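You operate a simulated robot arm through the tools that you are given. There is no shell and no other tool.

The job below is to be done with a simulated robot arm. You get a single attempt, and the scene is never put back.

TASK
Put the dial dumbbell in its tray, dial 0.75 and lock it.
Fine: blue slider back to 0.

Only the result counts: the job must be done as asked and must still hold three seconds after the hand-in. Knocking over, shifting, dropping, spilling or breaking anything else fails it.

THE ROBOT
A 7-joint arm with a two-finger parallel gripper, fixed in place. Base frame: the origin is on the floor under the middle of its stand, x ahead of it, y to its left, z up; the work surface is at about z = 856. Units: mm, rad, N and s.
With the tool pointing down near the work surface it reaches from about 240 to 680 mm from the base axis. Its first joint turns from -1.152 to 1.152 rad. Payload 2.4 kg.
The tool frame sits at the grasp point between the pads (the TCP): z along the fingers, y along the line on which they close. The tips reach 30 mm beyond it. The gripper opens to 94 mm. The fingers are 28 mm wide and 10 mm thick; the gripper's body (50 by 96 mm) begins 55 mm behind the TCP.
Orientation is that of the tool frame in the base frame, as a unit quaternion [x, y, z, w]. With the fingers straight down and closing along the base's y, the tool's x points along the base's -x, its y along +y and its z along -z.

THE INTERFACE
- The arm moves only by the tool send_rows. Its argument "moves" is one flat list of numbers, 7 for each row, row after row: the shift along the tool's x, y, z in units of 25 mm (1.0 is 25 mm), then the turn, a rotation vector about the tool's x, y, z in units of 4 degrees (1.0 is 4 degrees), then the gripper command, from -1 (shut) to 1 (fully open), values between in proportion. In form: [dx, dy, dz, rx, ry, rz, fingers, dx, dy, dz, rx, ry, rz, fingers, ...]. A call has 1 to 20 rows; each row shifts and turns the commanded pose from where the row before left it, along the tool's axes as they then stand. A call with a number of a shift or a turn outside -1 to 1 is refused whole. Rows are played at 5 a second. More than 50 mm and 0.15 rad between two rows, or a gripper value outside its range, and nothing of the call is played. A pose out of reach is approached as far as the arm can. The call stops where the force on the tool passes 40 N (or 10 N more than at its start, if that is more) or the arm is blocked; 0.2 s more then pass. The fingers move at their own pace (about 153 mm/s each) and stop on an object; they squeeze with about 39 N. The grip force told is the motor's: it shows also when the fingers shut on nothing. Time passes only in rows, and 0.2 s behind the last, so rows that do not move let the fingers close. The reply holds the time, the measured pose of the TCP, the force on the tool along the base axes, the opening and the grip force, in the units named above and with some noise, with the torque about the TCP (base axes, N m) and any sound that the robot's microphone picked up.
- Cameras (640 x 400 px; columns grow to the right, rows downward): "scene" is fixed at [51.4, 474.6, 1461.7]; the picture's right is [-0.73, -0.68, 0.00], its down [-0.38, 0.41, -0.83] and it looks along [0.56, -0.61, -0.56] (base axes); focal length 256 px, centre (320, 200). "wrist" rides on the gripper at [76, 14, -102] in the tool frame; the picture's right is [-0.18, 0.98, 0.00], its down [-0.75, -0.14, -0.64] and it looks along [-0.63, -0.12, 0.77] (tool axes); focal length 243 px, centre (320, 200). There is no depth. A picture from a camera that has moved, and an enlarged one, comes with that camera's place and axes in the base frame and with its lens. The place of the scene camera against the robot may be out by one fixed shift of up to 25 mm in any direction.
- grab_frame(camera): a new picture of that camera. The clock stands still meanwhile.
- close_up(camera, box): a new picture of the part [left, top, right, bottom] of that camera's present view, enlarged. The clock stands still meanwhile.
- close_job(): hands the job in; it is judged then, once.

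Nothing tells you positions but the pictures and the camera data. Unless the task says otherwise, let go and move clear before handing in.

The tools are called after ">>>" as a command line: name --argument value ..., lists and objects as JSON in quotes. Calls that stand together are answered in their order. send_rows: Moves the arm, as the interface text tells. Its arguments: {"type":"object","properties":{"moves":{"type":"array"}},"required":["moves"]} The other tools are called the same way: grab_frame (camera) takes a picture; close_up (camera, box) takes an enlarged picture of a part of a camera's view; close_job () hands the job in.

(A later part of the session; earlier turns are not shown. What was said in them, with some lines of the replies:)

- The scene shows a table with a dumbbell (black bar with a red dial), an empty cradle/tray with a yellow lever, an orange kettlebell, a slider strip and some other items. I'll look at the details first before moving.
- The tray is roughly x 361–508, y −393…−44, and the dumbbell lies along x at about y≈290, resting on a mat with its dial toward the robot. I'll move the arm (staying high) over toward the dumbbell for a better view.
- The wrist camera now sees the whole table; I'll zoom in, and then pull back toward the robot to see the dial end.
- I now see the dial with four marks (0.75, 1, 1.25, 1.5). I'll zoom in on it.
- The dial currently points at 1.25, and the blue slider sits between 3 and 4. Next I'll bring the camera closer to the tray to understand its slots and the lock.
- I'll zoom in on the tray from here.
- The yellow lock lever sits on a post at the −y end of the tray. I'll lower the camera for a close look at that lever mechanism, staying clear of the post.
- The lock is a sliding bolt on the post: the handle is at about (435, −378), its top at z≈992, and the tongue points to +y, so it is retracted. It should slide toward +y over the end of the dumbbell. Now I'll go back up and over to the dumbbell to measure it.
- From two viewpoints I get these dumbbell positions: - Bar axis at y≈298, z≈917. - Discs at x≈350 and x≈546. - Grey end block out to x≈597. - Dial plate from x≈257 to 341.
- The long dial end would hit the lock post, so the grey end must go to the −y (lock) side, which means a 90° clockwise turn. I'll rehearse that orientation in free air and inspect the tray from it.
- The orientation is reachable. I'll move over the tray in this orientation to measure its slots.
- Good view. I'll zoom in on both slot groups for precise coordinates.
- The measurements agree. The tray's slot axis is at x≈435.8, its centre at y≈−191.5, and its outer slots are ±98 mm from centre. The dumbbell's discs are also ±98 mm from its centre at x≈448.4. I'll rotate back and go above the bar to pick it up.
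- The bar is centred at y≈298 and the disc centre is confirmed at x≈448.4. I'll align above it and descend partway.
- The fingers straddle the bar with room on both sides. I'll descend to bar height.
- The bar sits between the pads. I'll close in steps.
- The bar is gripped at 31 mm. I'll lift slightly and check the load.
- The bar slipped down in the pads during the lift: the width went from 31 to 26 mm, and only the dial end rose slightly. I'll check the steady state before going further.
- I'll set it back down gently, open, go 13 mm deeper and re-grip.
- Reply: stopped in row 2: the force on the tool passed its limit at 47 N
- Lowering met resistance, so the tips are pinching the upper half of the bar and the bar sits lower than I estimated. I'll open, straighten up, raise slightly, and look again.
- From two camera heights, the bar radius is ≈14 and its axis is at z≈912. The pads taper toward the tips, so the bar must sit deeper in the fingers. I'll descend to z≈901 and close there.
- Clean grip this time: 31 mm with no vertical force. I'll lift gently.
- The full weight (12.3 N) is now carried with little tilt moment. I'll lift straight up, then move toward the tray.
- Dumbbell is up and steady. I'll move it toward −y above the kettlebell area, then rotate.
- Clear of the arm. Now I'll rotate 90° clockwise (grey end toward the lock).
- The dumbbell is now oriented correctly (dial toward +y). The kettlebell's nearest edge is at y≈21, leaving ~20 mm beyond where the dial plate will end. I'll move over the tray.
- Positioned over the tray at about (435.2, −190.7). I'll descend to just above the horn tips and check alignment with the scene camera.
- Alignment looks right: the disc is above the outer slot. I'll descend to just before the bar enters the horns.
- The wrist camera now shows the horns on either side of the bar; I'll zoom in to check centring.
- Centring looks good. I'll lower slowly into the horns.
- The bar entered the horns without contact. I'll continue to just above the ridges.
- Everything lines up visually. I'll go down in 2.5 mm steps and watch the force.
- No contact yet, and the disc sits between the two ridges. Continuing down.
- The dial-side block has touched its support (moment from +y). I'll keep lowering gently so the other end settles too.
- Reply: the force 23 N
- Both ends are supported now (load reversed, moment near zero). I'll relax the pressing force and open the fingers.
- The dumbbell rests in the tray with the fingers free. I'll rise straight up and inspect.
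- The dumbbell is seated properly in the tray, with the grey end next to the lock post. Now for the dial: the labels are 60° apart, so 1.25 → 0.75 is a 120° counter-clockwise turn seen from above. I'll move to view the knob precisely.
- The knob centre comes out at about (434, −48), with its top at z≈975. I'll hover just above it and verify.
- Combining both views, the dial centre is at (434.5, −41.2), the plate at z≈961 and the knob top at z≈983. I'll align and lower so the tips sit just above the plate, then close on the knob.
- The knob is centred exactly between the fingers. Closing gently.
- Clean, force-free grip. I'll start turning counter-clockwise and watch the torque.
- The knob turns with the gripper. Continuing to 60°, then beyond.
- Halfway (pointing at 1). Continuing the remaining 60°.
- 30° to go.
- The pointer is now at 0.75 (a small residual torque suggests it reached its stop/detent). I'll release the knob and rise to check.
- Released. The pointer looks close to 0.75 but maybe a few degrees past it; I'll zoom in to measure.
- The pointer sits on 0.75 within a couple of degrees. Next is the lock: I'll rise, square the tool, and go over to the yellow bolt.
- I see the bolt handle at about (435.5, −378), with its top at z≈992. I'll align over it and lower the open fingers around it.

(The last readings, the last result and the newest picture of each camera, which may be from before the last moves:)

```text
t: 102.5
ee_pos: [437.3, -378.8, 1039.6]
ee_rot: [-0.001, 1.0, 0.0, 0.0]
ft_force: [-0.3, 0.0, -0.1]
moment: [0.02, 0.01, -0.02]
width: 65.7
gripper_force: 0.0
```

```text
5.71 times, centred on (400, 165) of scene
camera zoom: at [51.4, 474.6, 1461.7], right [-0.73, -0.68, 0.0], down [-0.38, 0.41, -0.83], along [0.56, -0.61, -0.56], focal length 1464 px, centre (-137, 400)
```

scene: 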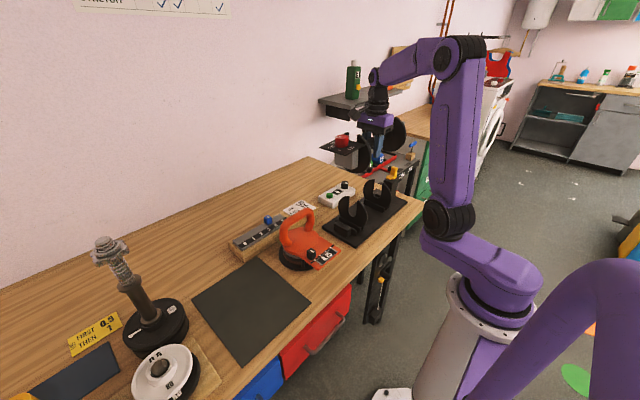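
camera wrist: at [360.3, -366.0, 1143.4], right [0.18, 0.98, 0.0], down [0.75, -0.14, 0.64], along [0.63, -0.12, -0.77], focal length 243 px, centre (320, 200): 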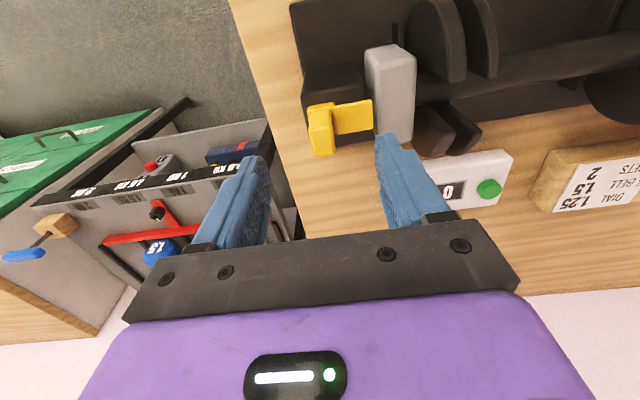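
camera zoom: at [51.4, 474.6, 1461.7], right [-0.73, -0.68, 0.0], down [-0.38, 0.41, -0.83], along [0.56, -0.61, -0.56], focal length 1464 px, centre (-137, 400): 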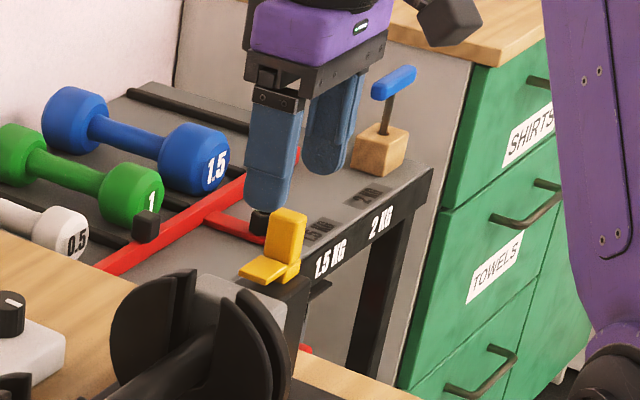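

>>> close_up --camera "wrist" --box '[280, 80, 400, 180]'

```text
4.00 times, centred on (340, 130) of wrist
camera zoom: at [360.3, -366.0, 1143.4], right [0.18, 0.98, 0.0], down [0.75, -0.14, 0.64], along [0.63, -0.12, -0.77], focal length 970 px, centre (240, 480)
```

zoom: 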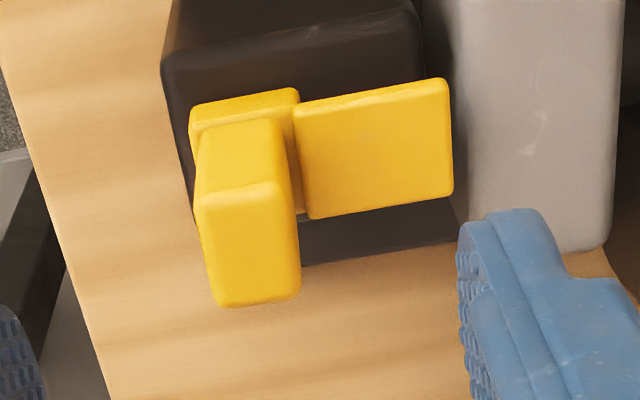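

Handle centre is (435, −378). A small correction, then down around it.

>>> send_rows --moves '[0.05, 0.08, 0.4, 0, 0, 0, 0.4, 0, 0, 0.6, 0, 0, 0, 0.4, 0, 0, 0.4, 0, 0, 0, 0.4, 0, 0, 0.17, 0, 0, 0, 0.4, 0, 0, 0, 0, 0, 0, 0.4]'

>>> grab_frame --camera "wrist"

>>> close_up --camera "scene" --box '[375, 145, 425, 200]'

```text
t: 103.7
ee_pos: [435.5, -376.0, 1000.0]
ee_rot: [0.0, 1.0, 0.0, 0.0]
ft_force: [-0.1, -0.2, -0.2]
moment: [-0.01, 0.01, 0.0]
width: 65.8
gripper_force: 0.1
```

```text
taken
camera wrist: at [358.8, -363.5, 1104.2], right [0.18, 0.98, 0.0], down [0.75, -0.14, 0.64], along [0.63, -0.12, -0.77], focal length 243 px, centre (320, 200)
```

wrist: 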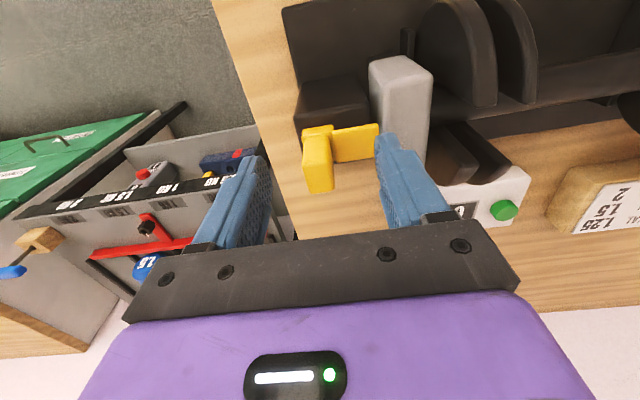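

```text
7.27 times, centred on (400, 172) of scene
camera zoom: at [51.4, 474.6, 1461.7], right [-0.73, -0.68, 0.0], down [-0.38, 0.41, -0.83], along [0.56, -0.61, -0.56], focal length 1863 px, centre (-262, 400)
```

zoom: 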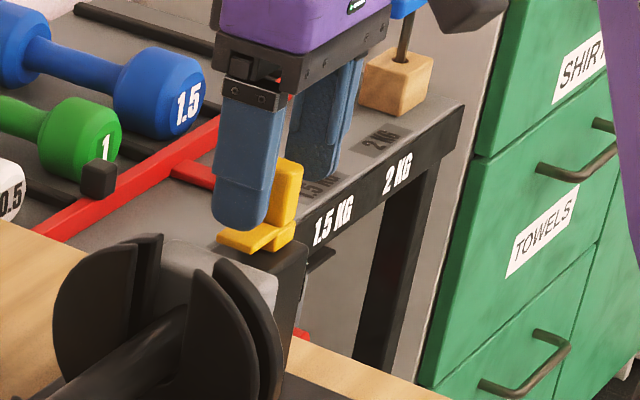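

The fingers are around the handle. Closing on it.

>>> send_rows --moves '[0, 0, 0, 0, 0, 0, 0, 0, 0, 0, 0, 0, 0, -0.4, 0, 0, 0, 0, 0, 0, -0.6, 0, 0, 0, 0, 0, 0, -1, 0, 0, 0, 0, 0, 0, -1]'

>>> close_up --camera "scene" --box '[375, 145, 425, 200]'

```text
t: 104.9
ee_pos: [435.4, -376.2, 1001.1]
ee_rot: [0.0, 1.0, 0.0, 0.0]
ft_force: [0.4, 0.1, -0.6]
moment: [0.0, 0.01, -0.03]
width: 15.0
gripper_force: 45.3
```

```text
7.27 times, centred on (400, 172) of scene
camera zoom: at [51.4, 474.6, 1461.7], right [-0.73, -0.68, 0.0], down [-0.38, 0.41, -0.83], along [0.56, -0.61, -0.56], focal length 1863 px, centre (-262, 400)
```

zoom: 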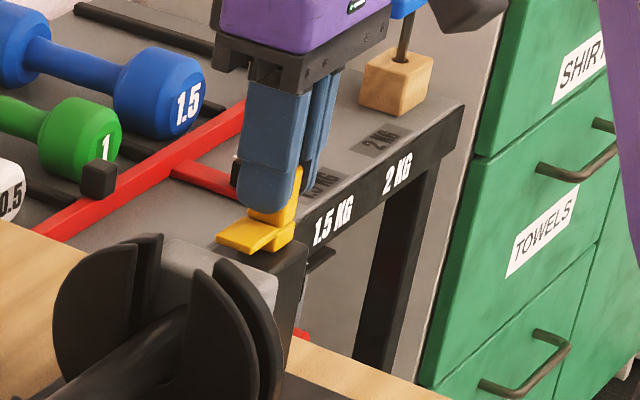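

Gripped at 15 mm, matching the handle. I'll slide it toward +y in small steps and watch the force.

>>> send_rows --moves '[0, 0.1, 0, 0, 0, 0, -1, 0, 0.1, 0, 0, 0, 0, -1, 0, 0.1, 0, 0, 0, 0, -1, 0, 0, 0, 0, 0, 0, -1]'

>>> close_up --camera "scene" --box '[375, 145, 425, 200]'

```text
t: 105.9
ee_pos: [436.1, -369.2, 1001.3]
ee_rot: [0.0, 1.0, 0.0, -0.001]
ft_force: [-5.7, 0.7, 3.1]
moment: [-0.01, -0.33, 0.01]
width: 14.8
gripper_force: 45.4
```

```text
7.27 times, centred on (400, 172) of scene
camera zoom: at [51.2, 474.7, 1461.7], right [-0.73, -0.68, 0.0], down [-0.38, 0.41, -0.83], along [0.56, -0.61, -0.56], focal length 1863 px, centre (-262, 400)
```

zoom: 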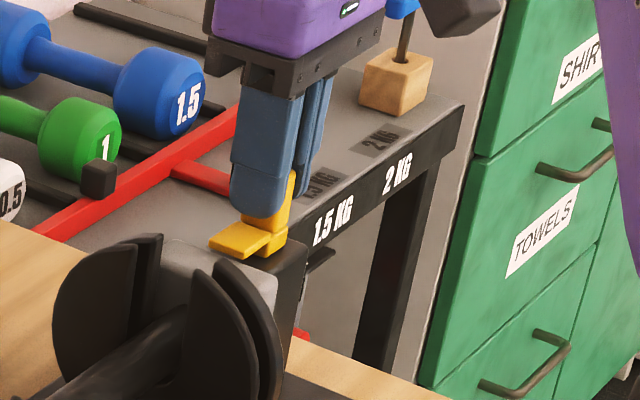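

The bolt slides freely. Continuing.

>>> send_rows --moves '[0, 0.1, 0, 0, 0, 0, -1, 0, 0.1, 0, 0, 0, 0, -1, 0, 0.1, 0, 0, 0, 0, -1, 0, 0, 0, 0, 0, 0, -1]'

>>> send_rows --moves '[0, 0.1, 0, 0, 0, 0, -1, 0, 0.1, 0, 0, 0, 0, -1, 0, 0, 0, 0, 0, 0, -1]'

>>> close_up --camera "scene" --box '[375, 145, 425, 200]'

```text
t: 106.9
ee_pos: [434.7, -361.2, 1000.9]
ee_rot: [0.0, 1.0, 0.0, 0.0]
ft_force: [-7.7, 0.1, 7.9]
moment: [0.03, 0.19, 0.04]
width: 14.9
gripper_force: 45.5
```

```text
t: 107.7
ee_pos: [435.8, -359.2, 1000.6]
ee_rot: [0.002, 1.0, -0.003, 0.002]
ft_force: [-7.7, -18.1, 9.2]
moment: [-0.13, 0.03, 0.13]
width: 15.0
gripper_force: 44.7
```

```text
7.27 times, centred on (400, 172) of scene
camera zoom: at [51.0, 474.2, 1461.8], right [-0.73, -0.68, 0.0], down [-0.38, 0.41, -0.83], along [0.56, -0.61, -0.56], focal length 1863 px, centre (-262, 400)
```

zoom: 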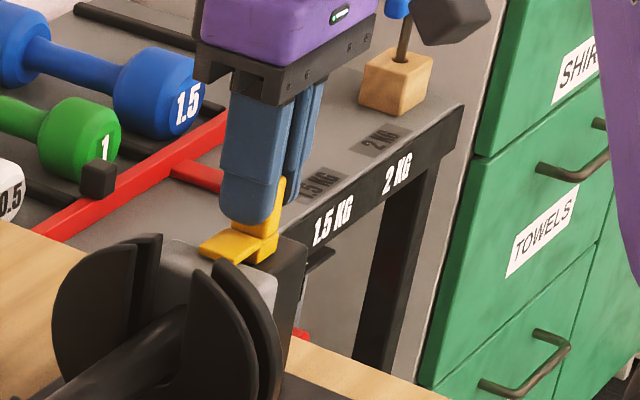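

Resistance is building at about 17 mm of travel, with the tongue now over the grey end. I'll push slightly more to confirm it is the end stop.

>>> send_rows --moves '[0, 0.06, 0, 0, 0, 0, -1, 0, 0.06, 0, 0, 0, 0, -1, 0, 0, 0, 0, 0, 0, -1]'

>>> close_up --camera "scene" --box '[375, 155, 415, 195]'

>>> grab_frame --camera "wrist"

```text
t: 108.5
ee_pos: [435.0, -357.0, 1001.3]
ee_rot: [0.001, 1.0, -0.004, 0.002]
ft_force: [2.2, -31.7, 5.0]
moment: [-0.21, 0.25, 0.1]
width: 14.8
gripper_force: 45.6
```

```text
10.00 times, centred on (395, 175) of scene
camera zoom: at [51.4, 473.7, 1462.0], right [-0.73, -0.68, 0.0], down [-0.38, 0.41, -0.83], along [0.56, -0.61, -0.56], focal length 2562 px, centre (-430, 450)
```

zoom: 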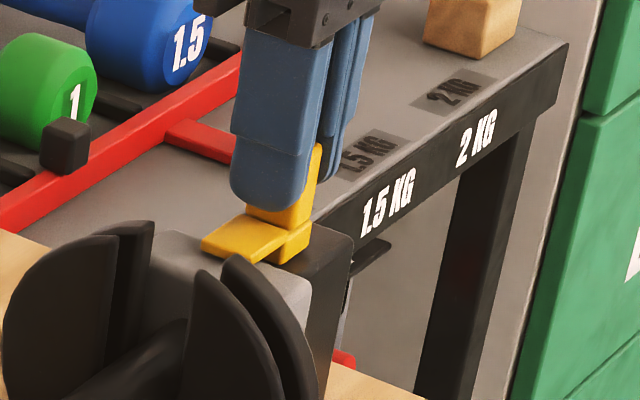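

```text
taken
camera wrist: at [358.4, -344.1, 1103.8], right [0.19, 0.98, -0.01], down [0.75, -0.14, 0.65], along [0.63, -0.13, -0.76], focal length 243 px, centre (320, 200)
```

wrist: 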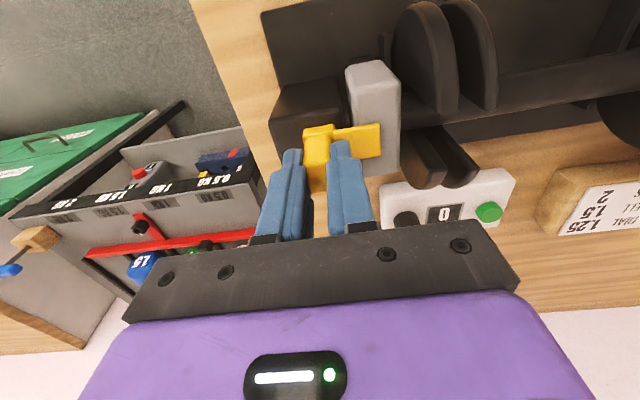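

The bolt is firmly at its end stop (19 mm of travel), with the tongue over the grey block. I'll relax the push and let go.

>>> send_rows --moves '[0, -0.07, 0, 0, 0, 0, -1, 0, -0.06, 0, 0, 0, 0, -1, 0, 0, 0, 0, 0, 0, -1]'

>>> send_rows --moves '[0, 0, 0, 0, 0, 0, -0.6, 0, 0, 0, 0, 0, 0, -0.4, 0, 0, 0, 0, 0, 0, -0.1, 0, 0, 0, 0, 0, 0, -0.1]'

>>> close_up --camera "scene" --box '[375, 155, 415, 195]'

>>> close_up --camera "wrist" --box '[250, 40, 430, 220]'

```text
t: 109.3
ee_pos: [435.1, -358.8, 1001.0]
ee_rot: [0.0, 1.0, -0.002, 0.002]
ft_force: [-0.2, -23.1, 8.9]
moment: [-0.25, -0.34, 0.0]
width: 14.7
gripper_force: 45.3
```

```text
t: 110.3
ee_pos: [435.2, -356.3, 999.7]
ee_rot: [0.0, 1.0, 0.0, 0.001]
ft_force: [0.3, -0.6, 0.3]
moment: [0.0, 0.02, 0.05]
width: 42.6
gripper_force: 0.1
```

```text
10.00 times, centred on (395, 175) of scene
camera zoom: at [51.4, 474.6, 1461.7], right [-0.73, -0.68, 0.0], down [-0.38, 0.41, -0.83], along [0.56, -0.61, -0.56], focal length 2562 px, centre (-430, 450)
```

zoom: 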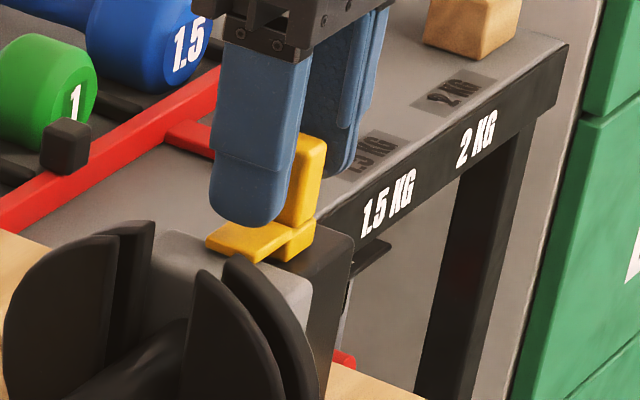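

```text
2.22 times, centred on (340, 130) of wrist
camera zoom: at [358.8, -343.3, 1103.6], right [0.18, 0.98, 0.0], down [0.75, -0.14, 0.64], along [0.63, -0.12, -0.77], focal length 539 px, centre (276, 356)
```

zoom: 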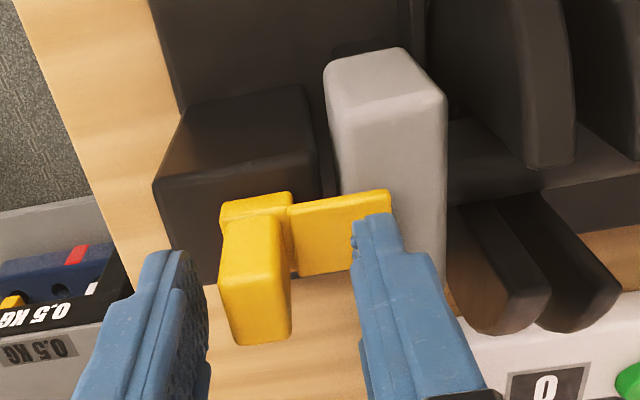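

The bolt rests at its stop, with the tongue overlapping the grey block. I'll raise the gripper and inspect the lock from a little distance.

>>> send_rows --moves '[0, 0, -0.6, 0, 0, 0, -0.1, 0, 0, -1, 0, 0, 0, 0, 0, 0, -1, 0, 0, 0, 0.4, 0.75, 0, -0.6, 0, 0, 0, 0.4, 0.75, 0, 0, 0, 0, 0, 0.4, 0, 0, 0, 0, 0, 0, 0.4, 0, 0, 0, 0, 0, 0, 0.4]'

>>> close_up --camera "scene" --box '[375, 155, 415, 195]'

>>> grab_frame --camera "wrist"

>>> close_up --camera "wrist" --box '[250, 50, 400, 200]'

```text
t: 111.9
ee_pos: [397.9, -356.1, 1080.0]
ee_rot: [0.001, 1.0, 0.001, 0.0]
ft_force: [0.1, 0.5, 1.0]
moment: [-0.01, 0.0, 0.01]
width: 65.8
gripper_force: 0.1
```

```text
10.00 times, centred on (395, 175) of scene
camera zoom: at [51.4, 474.6, 1461.7], right [-0.73, -0.68, 0.0], down [-0.38, 0.41, -0.83], along [0.56, -0.61, -0.56], focal length 2562 px, centre (-430, 450)
```

zoom: 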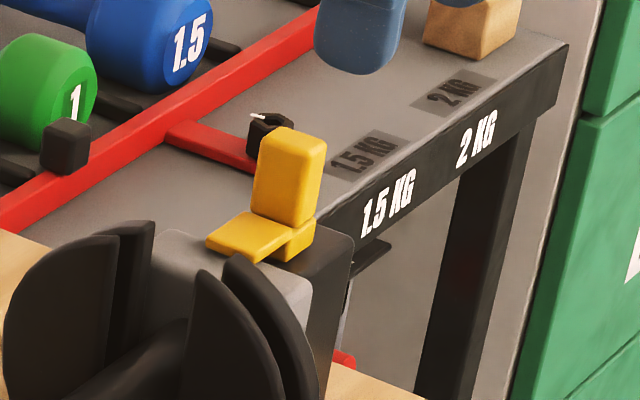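

```text
taken
camera wrist: at [322.0, -343.2, 1183.4], right [0.18, 0.98, 0.0], down [0.75, -0.14, 0.64], along [0.63, -0.12, -0.77], focal length 243 px, centre (320, 200)
```

wrist: 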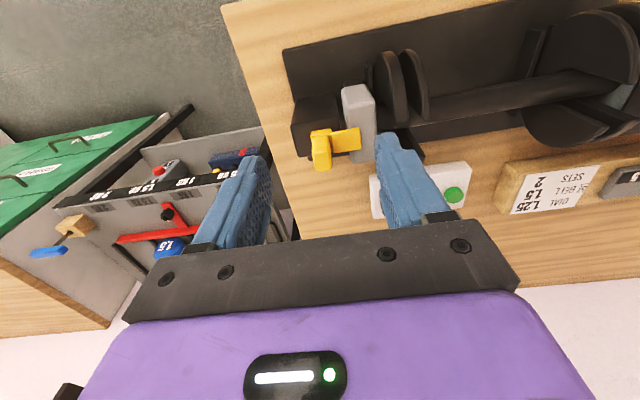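

```text
2.67 times, centred on (325, 125) of wrist
camera zoom: at [322.0, -343.2, 1183.4], right [0.18, 0.98, 0.0], down [0.75, -0.14, 0.64], along [0.63, -0.12, -0.77], focal length 647 px, centre (307, 400)
```

zoom: 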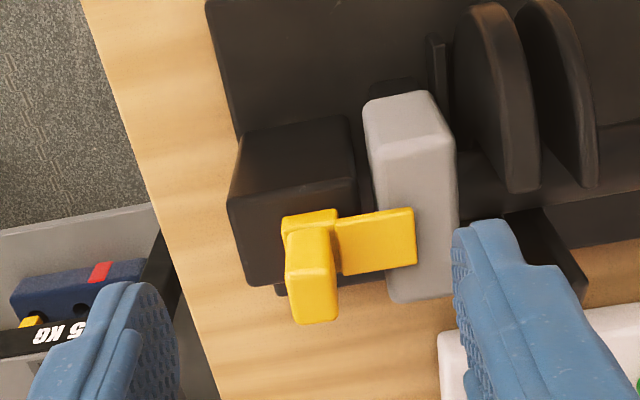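

Handle travel is 15.7 mm and the tongue overlaps the grey block by ~11 mm, so the dumbbell is locked. Now the blue slider: I'll move over to look at it.

>>> send_rows --moves '[0, 0, -1, 0, 0, 0, 0.4, 0, 1, -1, 0, 0, 0, 0.4, 0, 1, -0.8, 0, 0, 0, 0.4, 0, 1, 0, 0, 0, 0, 0.4, 0, 1, 0, 0, 0, 0, 0.4, 0, 1, 0, 0, 0, 0, 0.4, 0, 1, 0, 0, 0, 0, 0.4, 0, 1, 0, 0, 0, 0, 0.4, 0, 1, 0, 0, 0, 0, 0.4, 0, 1, 0, 0, 0, 0, 0.4, 0, 1, 0, 0, 0, 0, 0.4, 0, 1, 0, 0, 0, 0, 0.4, 0, 1, 0, 0, 0, 0, 0.4, 0, 1, 0, 0, 0, 0, 0.4, 0, 1, 0, 0, 0, 0, 0.4, 0, 1, 0, 0, 0, 0, 0.4, 0, 1, 0, 0, 0, 0, 0.4, 0, 1, 0, 0, 0, 0, 0.4, 0, 1, 0, 0, 0, 0, 0.4, 0, 1, 0, 0, 0, 0, 0.4]'

>>> send_rows --moves '[-1, 0.5, 0, 0, 0, 0, 0.4, -1, 0, 0, 0, 0, 0, 0.4, 0, 0, 0, 0, 0, 0, 0.4]'

>>> grab_frame --camera "wrist"

>>> close_up --camera "scene" --box '[225, 190, 335, 275]'

```text
t: 116.1
ee_pos: [396.6, 118.1, 1151.4]
ee_rot: [0.0, 1.0, 0.0, 0.0]
ft_force: [0.5, 0.3, 0.0]
moment: [-0.03, -0.02, 0.02]
width: 65.6
gripper_force: 0.1
```

```text
t: 116.9
ee_pos: [447.1, 129.0, 1151.2]
ee_rot: [-0.001, 1.0, 0.0, -0.001]
ft_force: [-0.2, 0.4, -0.3]
moment: [0.02, -0.01, 0.0]
width: 65.8
gripper_force: 0.1
```

```text
taken
camera wrist: at [370.2, 142.6, 1254.4], right [0.18, 0.98, 0.0], down [0.75, -0.14, 0.64], along [0.63, -0.12, -0.77], focal length 243 px, centre (320, 200)
```

wrist: 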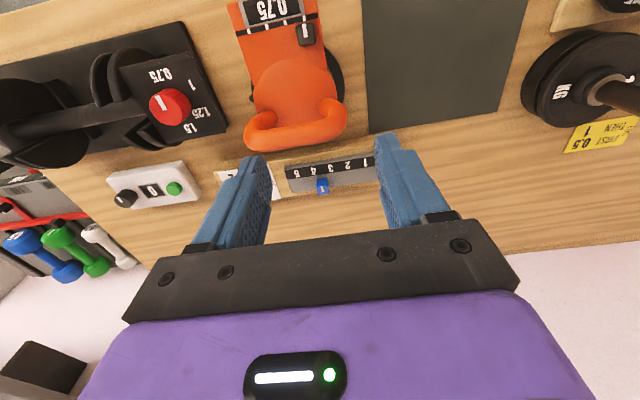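

```text
4.71 times, centred on (280, 232) of scene
camera zoom: at [51.4, 474.6, 1461.7], right [-0.73, -0.68, 0.0], down [-0.38, 0.41, -0.83], along [0.56, -0.61, -0.56], focal length 1205 px, centre (508, 47)
```

zoom: 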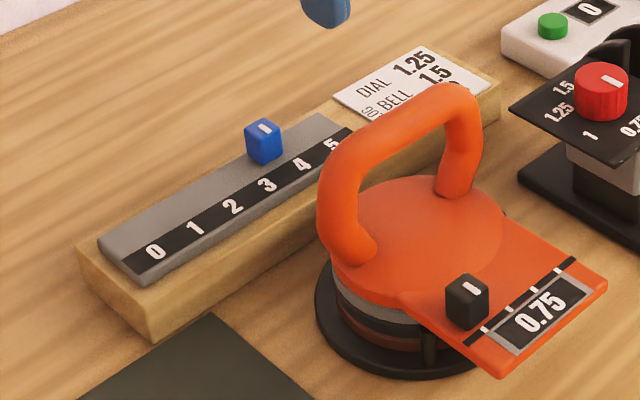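

>>> close_up --camera "wrist" --box '[270, 130, 400, 210]'

>>> close_up --camera "scene" --box '[230, 205, 310, 265]'

>>> send_rows --moves '[0, 1, 0, 0, 0, 0, 0.4, 0, 1, 0, 0, 0, 0, 0.4, 0, 0, 0, 0, 0, 0, 0.4, 0, 0, 0, 0, 0, 0, 0.4]'

>>> close_up --camera "wrist" --box '[250, 110, 400, 220]'

```text
4.92 times, centred on (335, 170) of wrist
camera zoom: at [370.2, 142.6, 1254.4], right [0.18, 0.98, 0.0], down [0.75, -0.14, 0.64], along [0.63, -0.12, -0.77], focal length 1194 px, centre (246, 348)
```

zoom: 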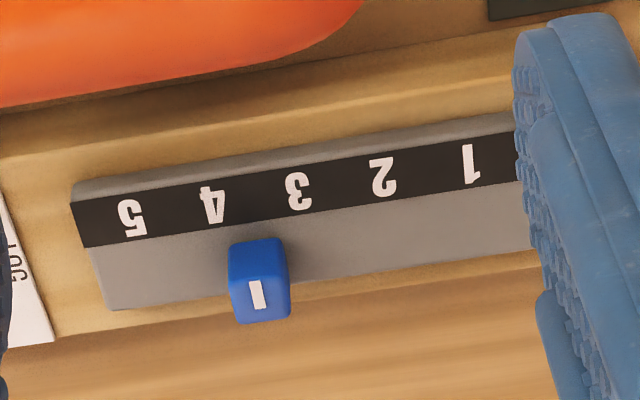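

```text
6.67 times, centred on (270, 235) of scene
camera zoom: at [51.4, 474.6, 1461.7], right [-0.73, -0.68, 0.0], down [-0.38, 0.41, -0.83], along [0.56, -0.61, -0.56], focal length 1708 px, centre (653, -33)
```

zoom: 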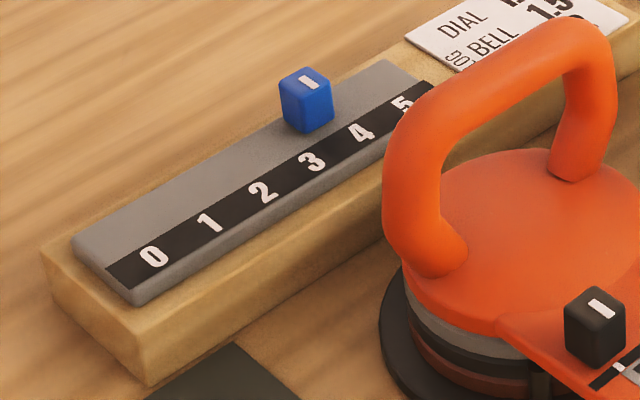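

```text
t: 117.9
ee_pos: [447.5, 180.6, 1150.7]
ee_rot: [0.0, 1.0, 0.0, -0.001]
ft_force: [-0.1, 0.6, -0.1]
moment: [-0.03, -0.05, 0.02]
width: 65.9
gripper_force: 0.0
```

```text
3.64 times, centred on (325, 165) of wrist
camera zoom: at [370.5, 192.7, 1254.6], right [0.18, 0.98, 0.0], down [0.75, -0.14, 0.64], along [0.63, -0.12, -0.77], focal length 882 px, centre (302, 327)
```

zoom: 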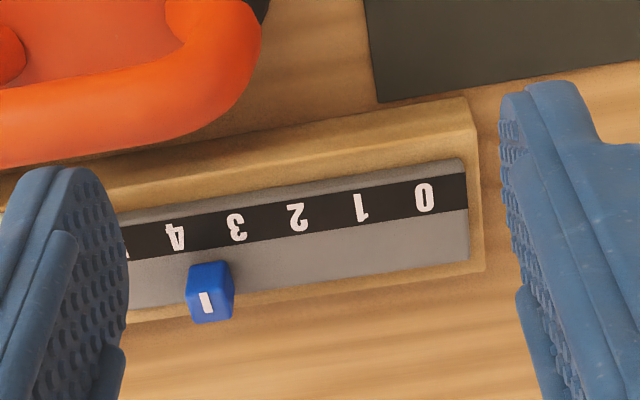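

The slider reads about 3.6: the knob is at (620, 101.6) and its top is at z≈926. Labels are 30 mm apart, so 0 is at y≈209. I'll position above the knob.

>>> send_rows --moves '[-1, -0.45, 0, 0, 0, 0, 0.2, -1, -0.45, 0, 0, 0, 0, 0.2, -1, -0.45, 0, 0, 0, 0, 0.2, -1, -0.45, 0, 0, 0, 0, 0.2, -1, -0.45, 0, 0, 0, 0, 0.2, -1, -0.45, 0, 0, 0, 0, 0.2, -0.94, -0.384, 0, 0, 0, 0, 0.2, 0, 0, 1, 0, 0, 0, 0.2, 0, 0, 1, 0, 0, 0, 0.2, 0, 0, 1, 0, 0, 0, 0.2, 0, 0, 1, 0, 0, 0, 0.2, 0, 0, 1, 0, 0, 0, 0.2, 0, 0, 0, 0, 0, 0, 0.2, 0, 0, 0, 0, 0, 0, 0.2]'

>>> grab_frame --camera "wrist"

>>> close_up --camera "wrist" --box '[260, 80, 380, 200]'

>>> grab_frame --camera "scene"

```text
t: 120.9
ee_pos: [619.9, 104.9, 1024.3]
ee_rot: [0.001, 1.0, -0.001, 0.0]
ft_force: [0.2, 0.1, -1.0]
moment: [-0.06, 0.03, 0.01]
width: 56.7
gripper_force: 0.1
```

```text
taken
camera wrist: at [544.8, 117.5, 1127.8], right [0.18, 0.98, 0.0], down [0.75, -0.14, 0.64], along [0.63, -0.12, -0.77], focal length 243 px, centre (320, 200)
```

wrist: 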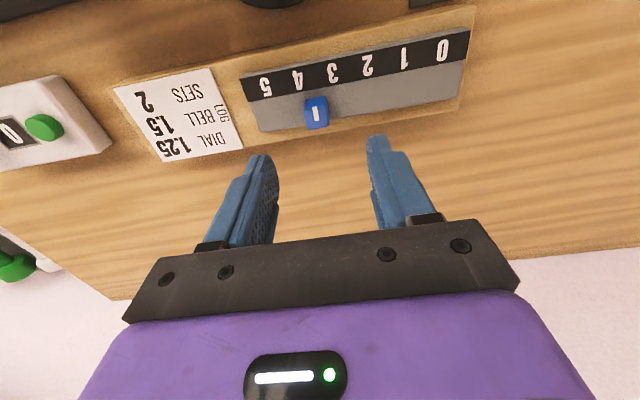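

```text
3.33 times, centred on (320, 140) of wrist
camera zoom: at [544.8, 117.5, 1127.8], right [0.18, 0.98, 0.0], down [0.75, -0.14, 0.64], along [0.63, -0.12, -0.77], focal length 809 px, centre (320, 400)
```

zoom: 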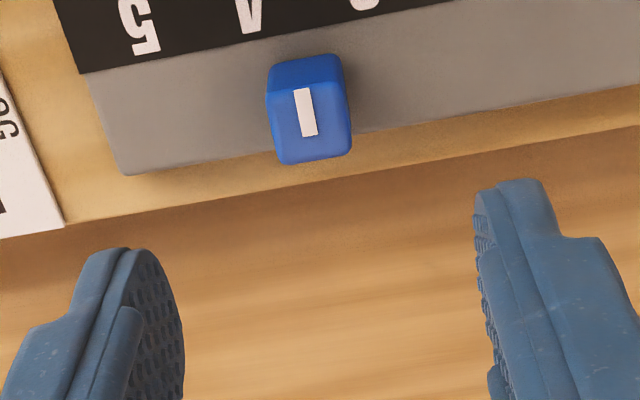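

```text
taken
```

scene: 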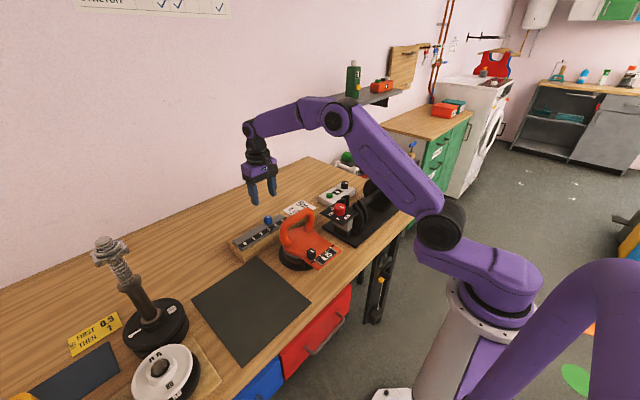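

Knob confirmed at (621.6, 101.2). Descending around it.

>>> send_rows --moves '[-0.032, -0.092, 0.8, 0, 0, 0, 0.2, 0, 0, 0.8, 0, 0, 0, 0.2, 0, 0, 0.8, 0, 0, 0, 0.2, 0, 0, 0.6, 0, 0, 0, 0.2, 0, 0, 0.5, 0, 0, 0, 0.2, 0, 0, 0, 0, 0, 0, 0.2]'

>>> grab_frame --camera "wrist"

>>> close_up --camera "scene" --box '[220, 150, 340, 270]'

```text
t: 122.3
ee_pos: [621.7, 100.4, 937.3]
ee_rot: [0.0, 1.0, 0.0, 0.001]
ft_force: [1.2, 0.3, -0.4]
moment: [-0.01, 0.01, -0.03]
width: 56.4
gripper_force: 0.1
```

```text
taken
camera wrist: at [545.6, 114.4, 1041.5], right [0.18, 0.98, 0.0], down [0.75, -0.14, 0.64], along [0.63, -0.12, -0.77], focal length 243 px, centre (320, 200)
```

wrist: 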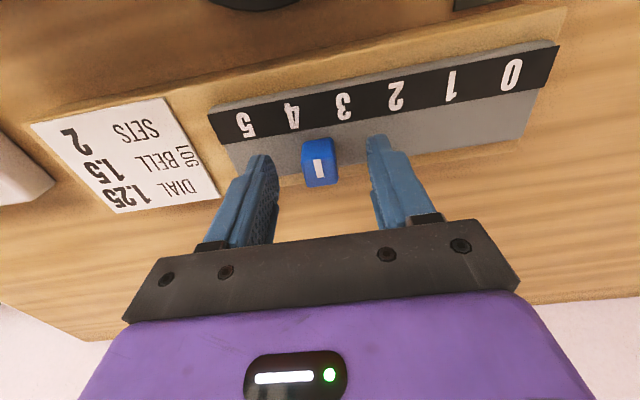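

```text
3.33 times, centred on (280, 210) of scene
camera zoom: at [51.4, 474.6, 1461.7], right [-0.73, -0.68, 0.0], down [-0.38, 0.41, -0.83], along [0.56, -0.61, -0.56], focal length 854 px, centre (453, 167)
```

zoom: 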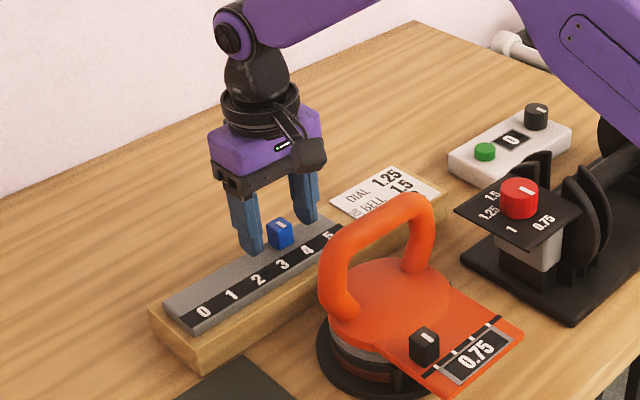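

>>> send_rows --moves '[0, 0.03, 0.1, 0, 0, 0, 0.2, 0, 0, 0, 0, 0, 0, -0.2, 0, 0, 0, 0, 0, 0, -0.5, 0, 0, 0, 0, 0, 0, -1, 0, 0, 0, 0, 0, 0, -1]'

>>> grab_frame --camera "wrist"

```text
t: 123.5
ee_pos: [621.5, 101.9, 935.5]
ee_rot: [0.0, 1.0, 0.0, 0.001]
ft_force: [0.1, -0.5, -0.6]
moment: [-0.01, -0.07, 0.04]
width: 18.7
gripper_force: 44.7
```

```text
taken
camera wrist: at [546.1, 115.1, 1039.5], right [0.18, 0.98, 0.0], down [0.75, -0.14, 0.64], along [0.63, -0.12, -0.77], focal length 243 px, centre (320, 200)
```

wrist: 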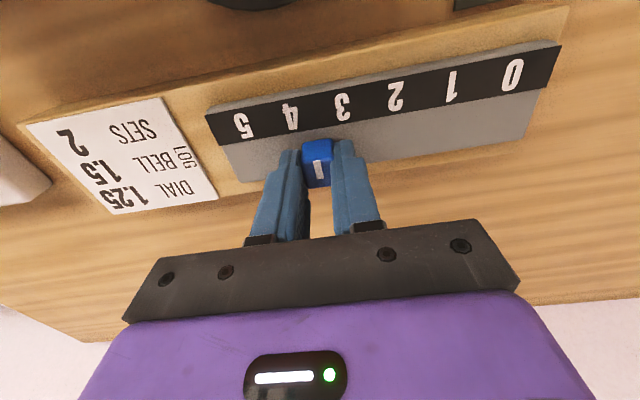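

Gripped at 18.7 mm without side load. I'll start sliding toward 0.

>>> send_rows --moves '[0, 0.2, 0, 0, 0, 0, -1, 0, 0.3, 0, 0, 0, 0, -1, 0, 0.3, 0, 0, 0, 0, -1, 0, 0, 0, 0, 0, 0, -1]'

>>> grab_frame --camera "wrist"

```text
t: 124.5
ee_pos: [622.4, 122.7, 936.8]
ee_rot: [0.0, 1.0, 0.0, 0.0]
ft_force: [-1.4, -1.4, 1.3]
moment: [-0.06, 0.21, -0.06]
width: 18.9
gripper_force: 44.8
```

```text
taken
camera wrist: at [546.1, 135.3, 1039.5], right [0.18, 0.98, 0.0], down [0.75, -0.14, 0.64], along [0.63, -0.12, -0.77], focal length 243 px, centre (320, 200)
```

wrist: 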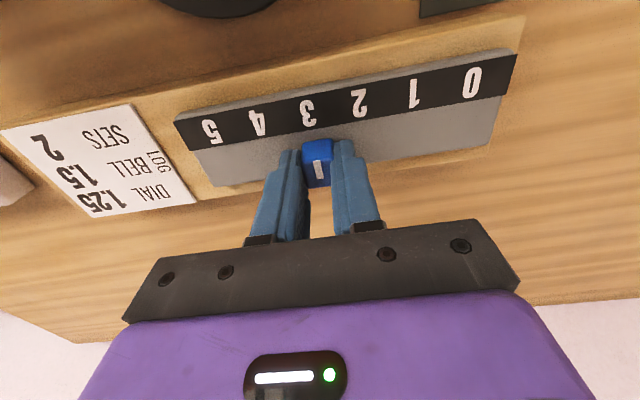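

It slides freely. Continuing most of the way.

>>> send_rows --moves '[0, 0.4, 0, 0, 0, 0, -1, 0, 0.4, 0, 0, 0, 0, -1, 0, 0.4, 0, 0, 0, 0, -1, 0, 0.4, 0, 0, 0, 0, -1, 0, 0.4, 0, 0, 0, 0, -1, 0, 0.4, 0, 0, 0, 0, -1, 0, 0.4, 0, 0, 0, 0, -1, 0, 0.3, 0, 0, 0, 0, -1, 0, 0, 0, 0, 0, 0, -1, 0, 0, 0, 0, 0, 0, -1]'

>>> grab_frame --camera "wrist"

>>> close_up --camera "wrist" --box '[270, 70, 430, 200]'

```text
t: 126.7
ee_pos: [622.2, 200.8, 935.9]
ee_rot: [0.0, 1.0, 0.0, 0.0]
ft_force: [5.5, -1.0, -4.5]
moment: [0.01, -0.45, 0.0]
width: 18.9
gripper_force: 45.2
```

```text
taken
camera wrist: at [545.9, 212.9, 1039.4], right [0.18, 0.98, 0.0], down [0.75, -0.14, 0.64], along [0.63, -0.12, -0.77], focal length 243 px, centre (320, 200)
```

wrist: 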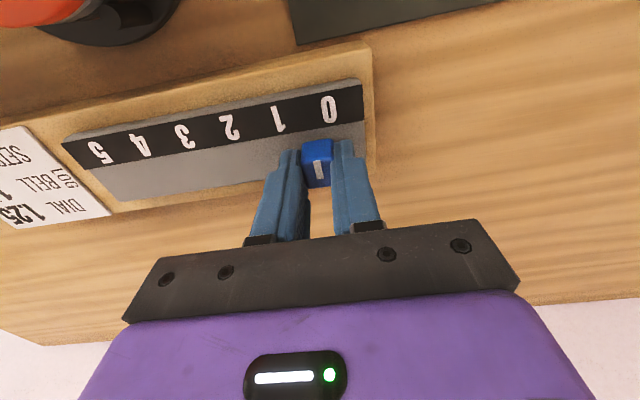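

```text
3.08 times, centred on (350, 135) of wrist
camera zoom: at [545.9, 212.9, 1039.4], right [0.18, 0.98, 0.0], down [0.75, -0.14, 0.64], along [0.63, -0.12, -0.77], focal length 746 px, centre (228, 400)
```

zoom: 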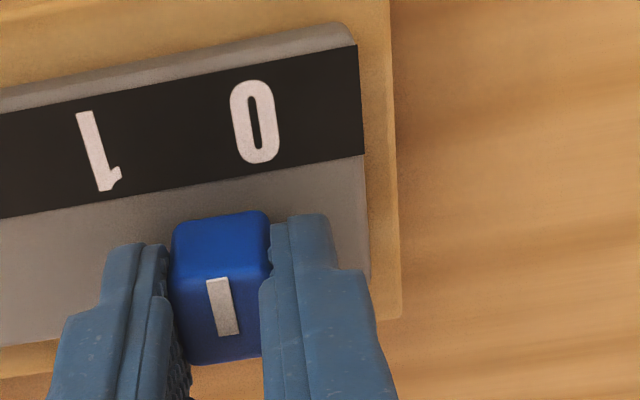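

The knob is at y≈198.7; "0" is at y≈209. I'll move the final ~10 mm in fine steps.

>>> send_rows --moves '[0, 0.1, 0, 0, 0, 0, -1, 0, 0.1, 0, 0, 0, 0, -1, 0, 0.1, 0, 0, 0, 0, -1, 0, 0, 0, 0, 0, 0, -1]'

>>> send_rows --moves '[0, 0.06, 0, 0, 0, 0, -1, 0, 0.05, 0, 0, 0, 0, -1, 0, 0, 0, 0, 0, 0, -1]'

>>> close_up --camera "wrist" --box '[270, 70, 430, 200]'

```text
t: 127.7
ee_pos: [623.3, 207.8, 936.2]
ee_rot: [-0.001, 1.0, -0.001, 0.001]
ft_force: [8.8, 1.6, -1.3]
moment: [0.03, 0.27, -0.04]
width: 18.8
gripper_force: 44.6
```

```text
t: 128.5
ee_pos: [622.4, 208.7, 935.5]
ee_rot: [0.0, 1.0, 0.0, 0.0]
ft_force: [3.6, -0.2, 5.4]
moment: [0.01, 0.04, 0.06]
width: 19.0
gripper_force: 44.7
```

```text
3.08 times, centred on (350, 135) of wrist
camera zoom: at [546.0, 222.3, 1039.4], right [0.18, 0.98, 0.0], down [0.75, -0.14, 0.64], along [0.63, -0.12, -0.77], focal length 746 px, centre (228, 400)
```

zoom: 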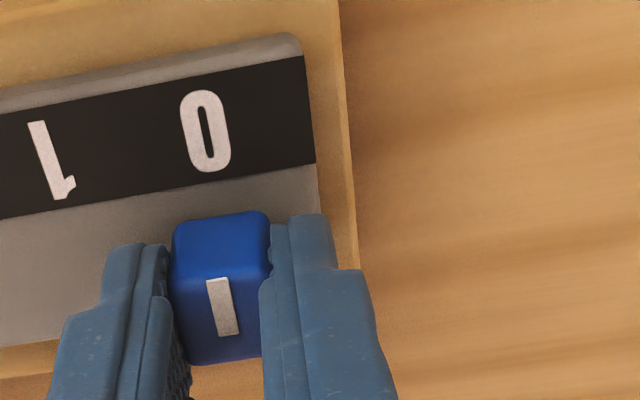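

About 1 mm short of 0, with no stop felt yet. A last nudge.

>>> send_rows --moves '[0, 0.04, 0, 0, 0, 0, -1, 0, 0, 0, 0, 0, 0, -1]'

>>> close_up --camera "wrist" --box '[270, 70, 430, 200]'

```text
t: 129.1
ee_pos: [622.1, 209.6, 934.5]
ee_rot: [-0.001, 1.0, -0.001, 0.0]
ft_force: [1.1, -1.2, 4.5]
moment: [-0.03, -0.21, 0.02]
width: 18.6
gripper_force: 44.7
```

```text
3.08 times, centred on (350, 135) of wrist
camera zoom: at [546.1, 223.2, 1039.5], right [0.18, 0.98, 0.0], down [0.75, -0.14, 0.64], along [0.63, -0.12, -0.77], focal length 746 px, centre (228, 400)
```

zoom: 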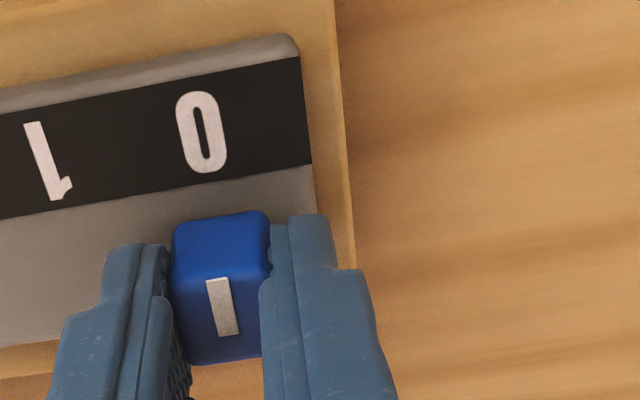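

The knob is now exactly at 0 (209.2 vs label 209.2). Releasing and rising.

>>> send_rows --moves '[0, 0, 0, 0, 0, 0, -0.5, 0, 0, 0, 0, 0, 0, -0.2, 0, 0, 0, 0, 0, 0, 0.2, 0, 0, 0, 0, 0, 0, 0.2, 0, 0, -0.6, 0, 0, 0, 0.2, 0, 0, -1, 0, 0, 0, 0.2, 0, 0, -1, 0, 0, 0, 0.2, 0, 0, -1, 0, 0, 0, 0.2, 0, 0, 0, 0, 0, 0, 0.2]'

>>> grab_frame --camera "wrist"

>>> close_up --camera "wrist" --box '[230, 60, 390, 180]'

>>> close_up --camera "scene" --box '[220, 190, 330, 280]'

```text
t: 131.1
ee_pos: [622.3, 211.6, 1027.5]
ee_rot: [0.0, 1.0, 0.001, 0.0]
ft_force: [0.8, 0.4, -0.8]
moment: [0.01, -0.01, 0.01]
width: 56.1
gripper_force: 0.0
```

```text
taken
camera wrist: at [545.3, 225.0, 1130.5], right [0.18, 0.98, 0.0], down [0.75, -0.14, 0.64], along [0.63, -0.12, -0.77], focal length 243 px, centre (320, 200)
```

wrist: 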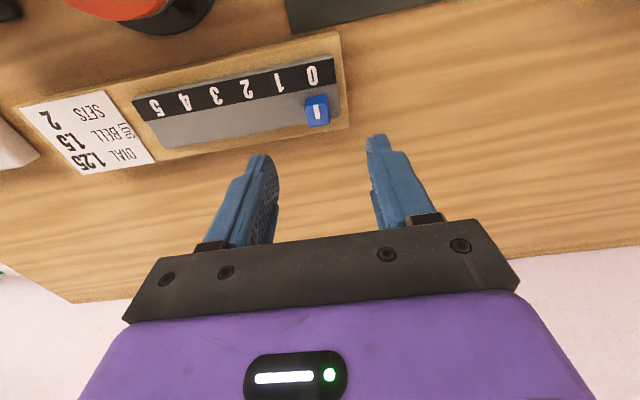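

```text
3.33 times, centred on (310, 120) of wrist
camera zoom: at [545.3, 225.0, 1130.5], right [0.18, 0.98, 0.0], down [0.75, -0.14, 0.64], along [0.63, -0.12, -0.77], focal length 809 px, centre (353, 467)
```

zoom: 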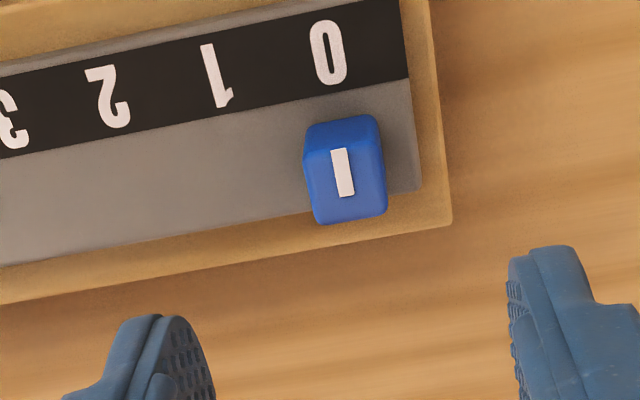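

```text
4.44 times, centred on (275, 235) of scene
camera zoom: at [51.4, 474.6, 1461.7], right [-0.73, -0.68, 0.0], down [-0.38, 0.41, -0.83], along [0.56, -0.61, -0.56], focal length 1138 px, centre (520, 44)
```

zoom: 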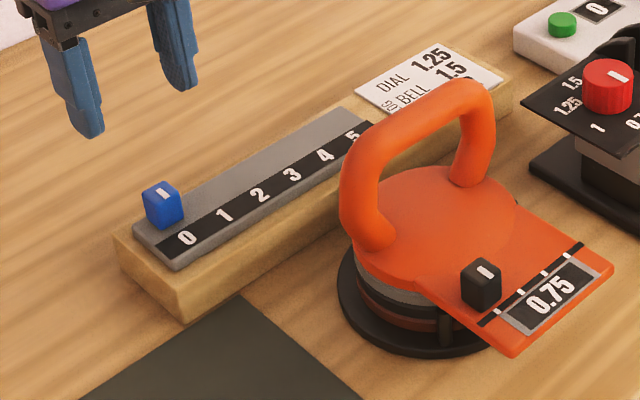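

The slider is at 0. I'll do a final check on the dial and lock from above before handing in.

>>> send_rows --moves '[0.5, 0, -1, 0, 0, 0, 0.2, 1, 0, -1, 0, 0, 0, 0.2, 1, 0, -1, 0, 0, 0, 0.2, 1, -1, -1, 0, 0, 0, 0.2, 1, -1, 0, 0, 0, 0, 0.2, 1, -1, 0, 0, 0, 0, 0.2, 1, -1, 0, 0, 0, 0, 0.2, 1, -1, 0, 0, 0, 0, 0.2, 1, -1, 0, 0, 0, 0, 0.2, 1, -1, 0, 0, 0, 0, 0.2, 0, -1, 0, 0, 0, 0, 0.2, 0, -1, 0, 0, 0, 0, 0.2, 0, -1, 0, 0, 0, 0, 0.2, 0, 0, 0, 0, 0, 0, 0.2, 0, 0, 0, 0, 0, 0, 0.2]'

>>> grab_frame --camera "wrist"

>>> grab_frame --camera "scene"

```text
t: 134.3
ee_pos: [384.1, -39.6, 1124.1]
ee_rot: [0.0, 1.0, 0.0, 0.0]
ft_force: [0.5, 0.5, -0.6]
moment: [-0.02, 0.04, 0.0]
width: 56.5
gripper_force: 0.1
```

```text
taken
camera wrist: at [307.9, -26.9, 1228.4], right [0.18, 0.98, 0.0], down [0.75, -0.14, 0.64], along [0.63, -0.12, -0.77], focal length 243 px, centre (320, 200)
```

wrist: 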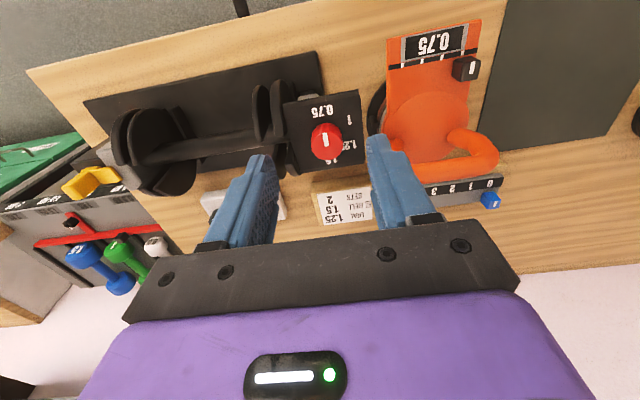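

```text
taken
```

scene: 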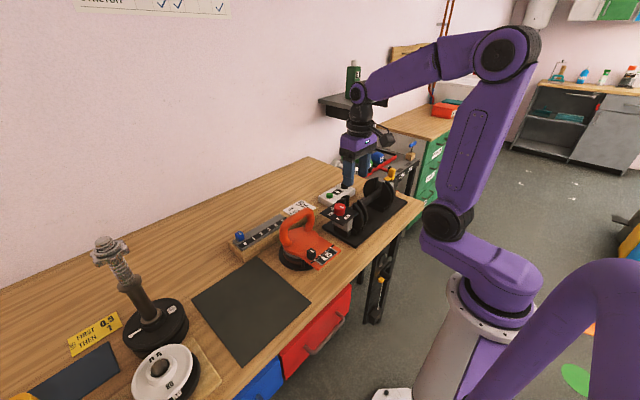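

>>> close_up --camera "wrist" --box '[270, 80, 380, 180]'

>>> close_up --camera "wrist" --box '[50, 50, 330, 220]'

>>> close_up --camera "scene" --box '[325, 150, 415, 245]'

>>> close_up --camera "scene" --box '[375, 155, 415, 195]'

```text
4.00 times, centred on (325, 130) of wrist
camera zoom: at [307.9, -26.9, 1228.4], right [0.18, 0.98, 0.0], down [0.75, -0.14, 0.64], along [0.63, -0.12, -0.77], focal length 970 px, centre (300, 480)
```

zoom: 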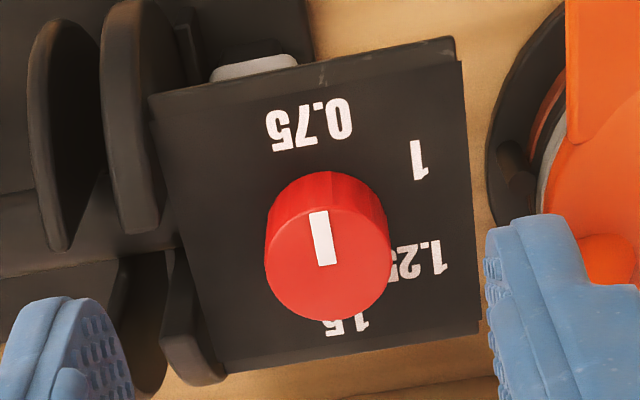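

```text
2.29 times, centred on (190, 135) of wrist
camera zoom: at [307.9, -26.9, 1228.4], right [0.18, 0.98, 0.0], down [0.75, -0.14, 0.64], along [0.63, -0.12, -0.77], focal length 555 px, centre (617, 349)
```

zoom: 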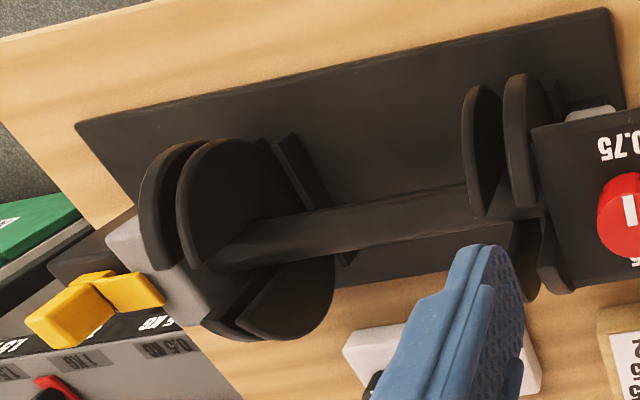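

```text
4.21 times, centred on (370, 198) of scene
camera zoom: at [51.4, 474.6, 1461.7], right [-0.73, -0.68, 0.0], down [-0.38, 0.41, -0.83], along [0.56, -0.61, -0.56], focal length 1078 px, centre (110, 210)
```

zoom: 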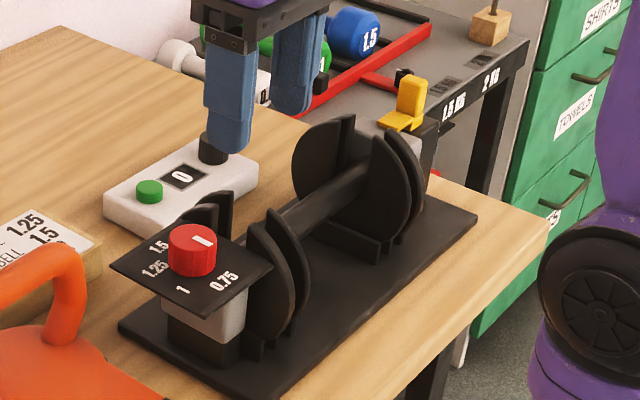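

```text
10.00 times, centred on (395, 175) of scene
camera zoom: at [51.4, 474.6, 1461.7], right [-0.73, -0.68, 0.0], down [-0.38, 0.41, -0.83], along [0.56, -0.61, -0.56], focal length 2562 px, centre (-430, 450)
```

zoom: 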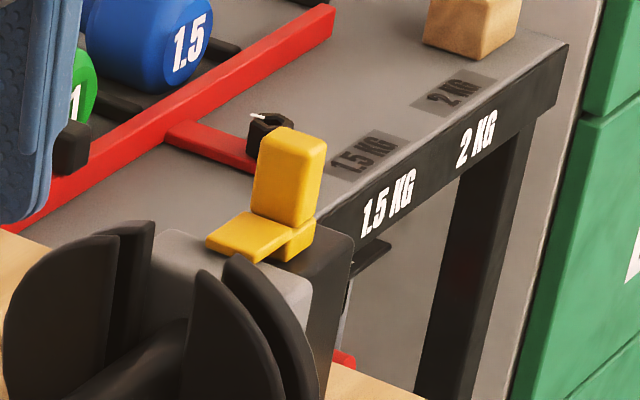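

All checks pass:
- The pointer is aligned with 0.75 within about 1–2°.
- The bolt is over the grey end.
- The discs stand in their slots.
- The slider is at 0.
- Nothing else has moved.

I'll raise the arm well clear.

>>> send_rows --moves '[0, 0, -1, 0, 0, 0, 0.2, 0, 0, -1, 0, 0, 0, 0.2, 0, 0, -1, 0, 0, 0, 0.2, 0, 0, -1, 0, 0, 0, 0.2, 0, 0, 0, 0, 0, 0, 0.2, 0, 0, 0, 0, 0, 0, 0.2, 0, 0, 0, 0, 0, 0, 0.2, 0, 0, 0, 0, 0, 0, 0.2]'

>>> grab_frame --camera "scene"

>>> close_up --camera "scene" --box '[225, 150, 425, 270]'

```text
t: 136.1
ee_pos: [384.1, -40.7, 1228.4]
ee_rot: [0.0, 1.0, 0.0, 0.0]
ft_force: [0.9, -0.6, 0.0]
moment: [-0.01, -0.02, 0.0]
width: 56.5
gripper_force: 0.2
```

```text
taken
```

scene: 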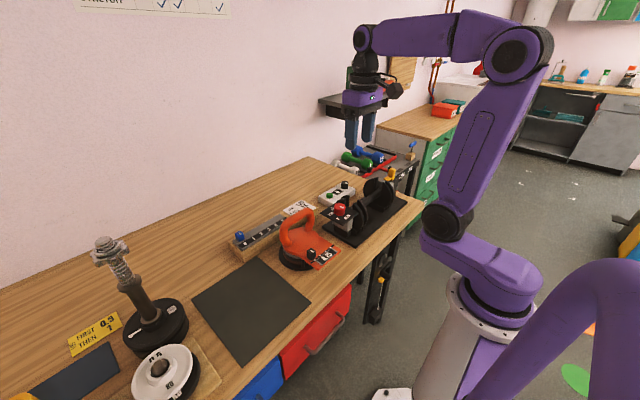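

```text
3.20 times, centred on (325, 210) of scene
camera zoom: at [51.4, 474.6, 1461.7], right [-0.73, -0.68, 0.0], down [-0.38, 0.41, -0.83], along [0.56, -0.61, -0.56], focal length 820 px, centre (304, 168)
```

zoom: 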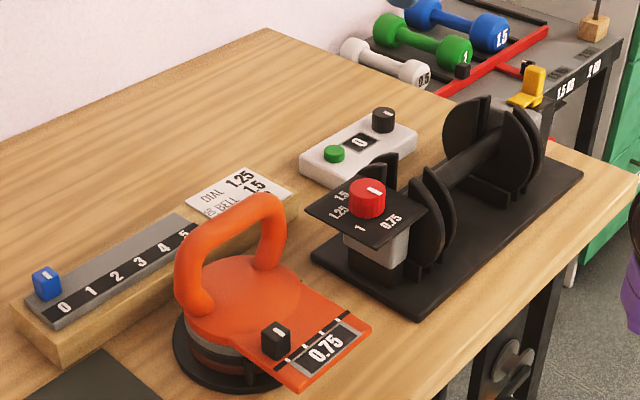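

The final view shows the dumbbell in its tray, the dial at 0.75, the bolt closed and the blue slider at 0, with the arm clear. Handing in.

>>> close_job

```text
The job is handed in.
```

I've handed the job in. The dumbbell is in its tray, dialled to 0.75 and locked, and the blue slider is back at 0.

- **Dumbbell:** it sits in the tray with the grey end at the lock post and both discs in the outer slots. My first grip slipped while lifting and nudged it 2–3 mm on its mat; the second, deeper grip held.
- **Dial:** I turned it 120° from 1.25. The pointer lines up with 0.75 to within about 2°.
- **Lock:** I pushed the yellow bolt about 16 mm to its stop. Its tongue overlaps the grey end by about 11 mm and stayed there after I let go. I heard no click and have no other sign of latching beyond the stop and the overlap.
- **Slider:** I moved it from about 3.6 to 0, and its mark is within about half a millimetre of the label.

In the last pictures nothing else had moved, and the arm was raised clear of the table.
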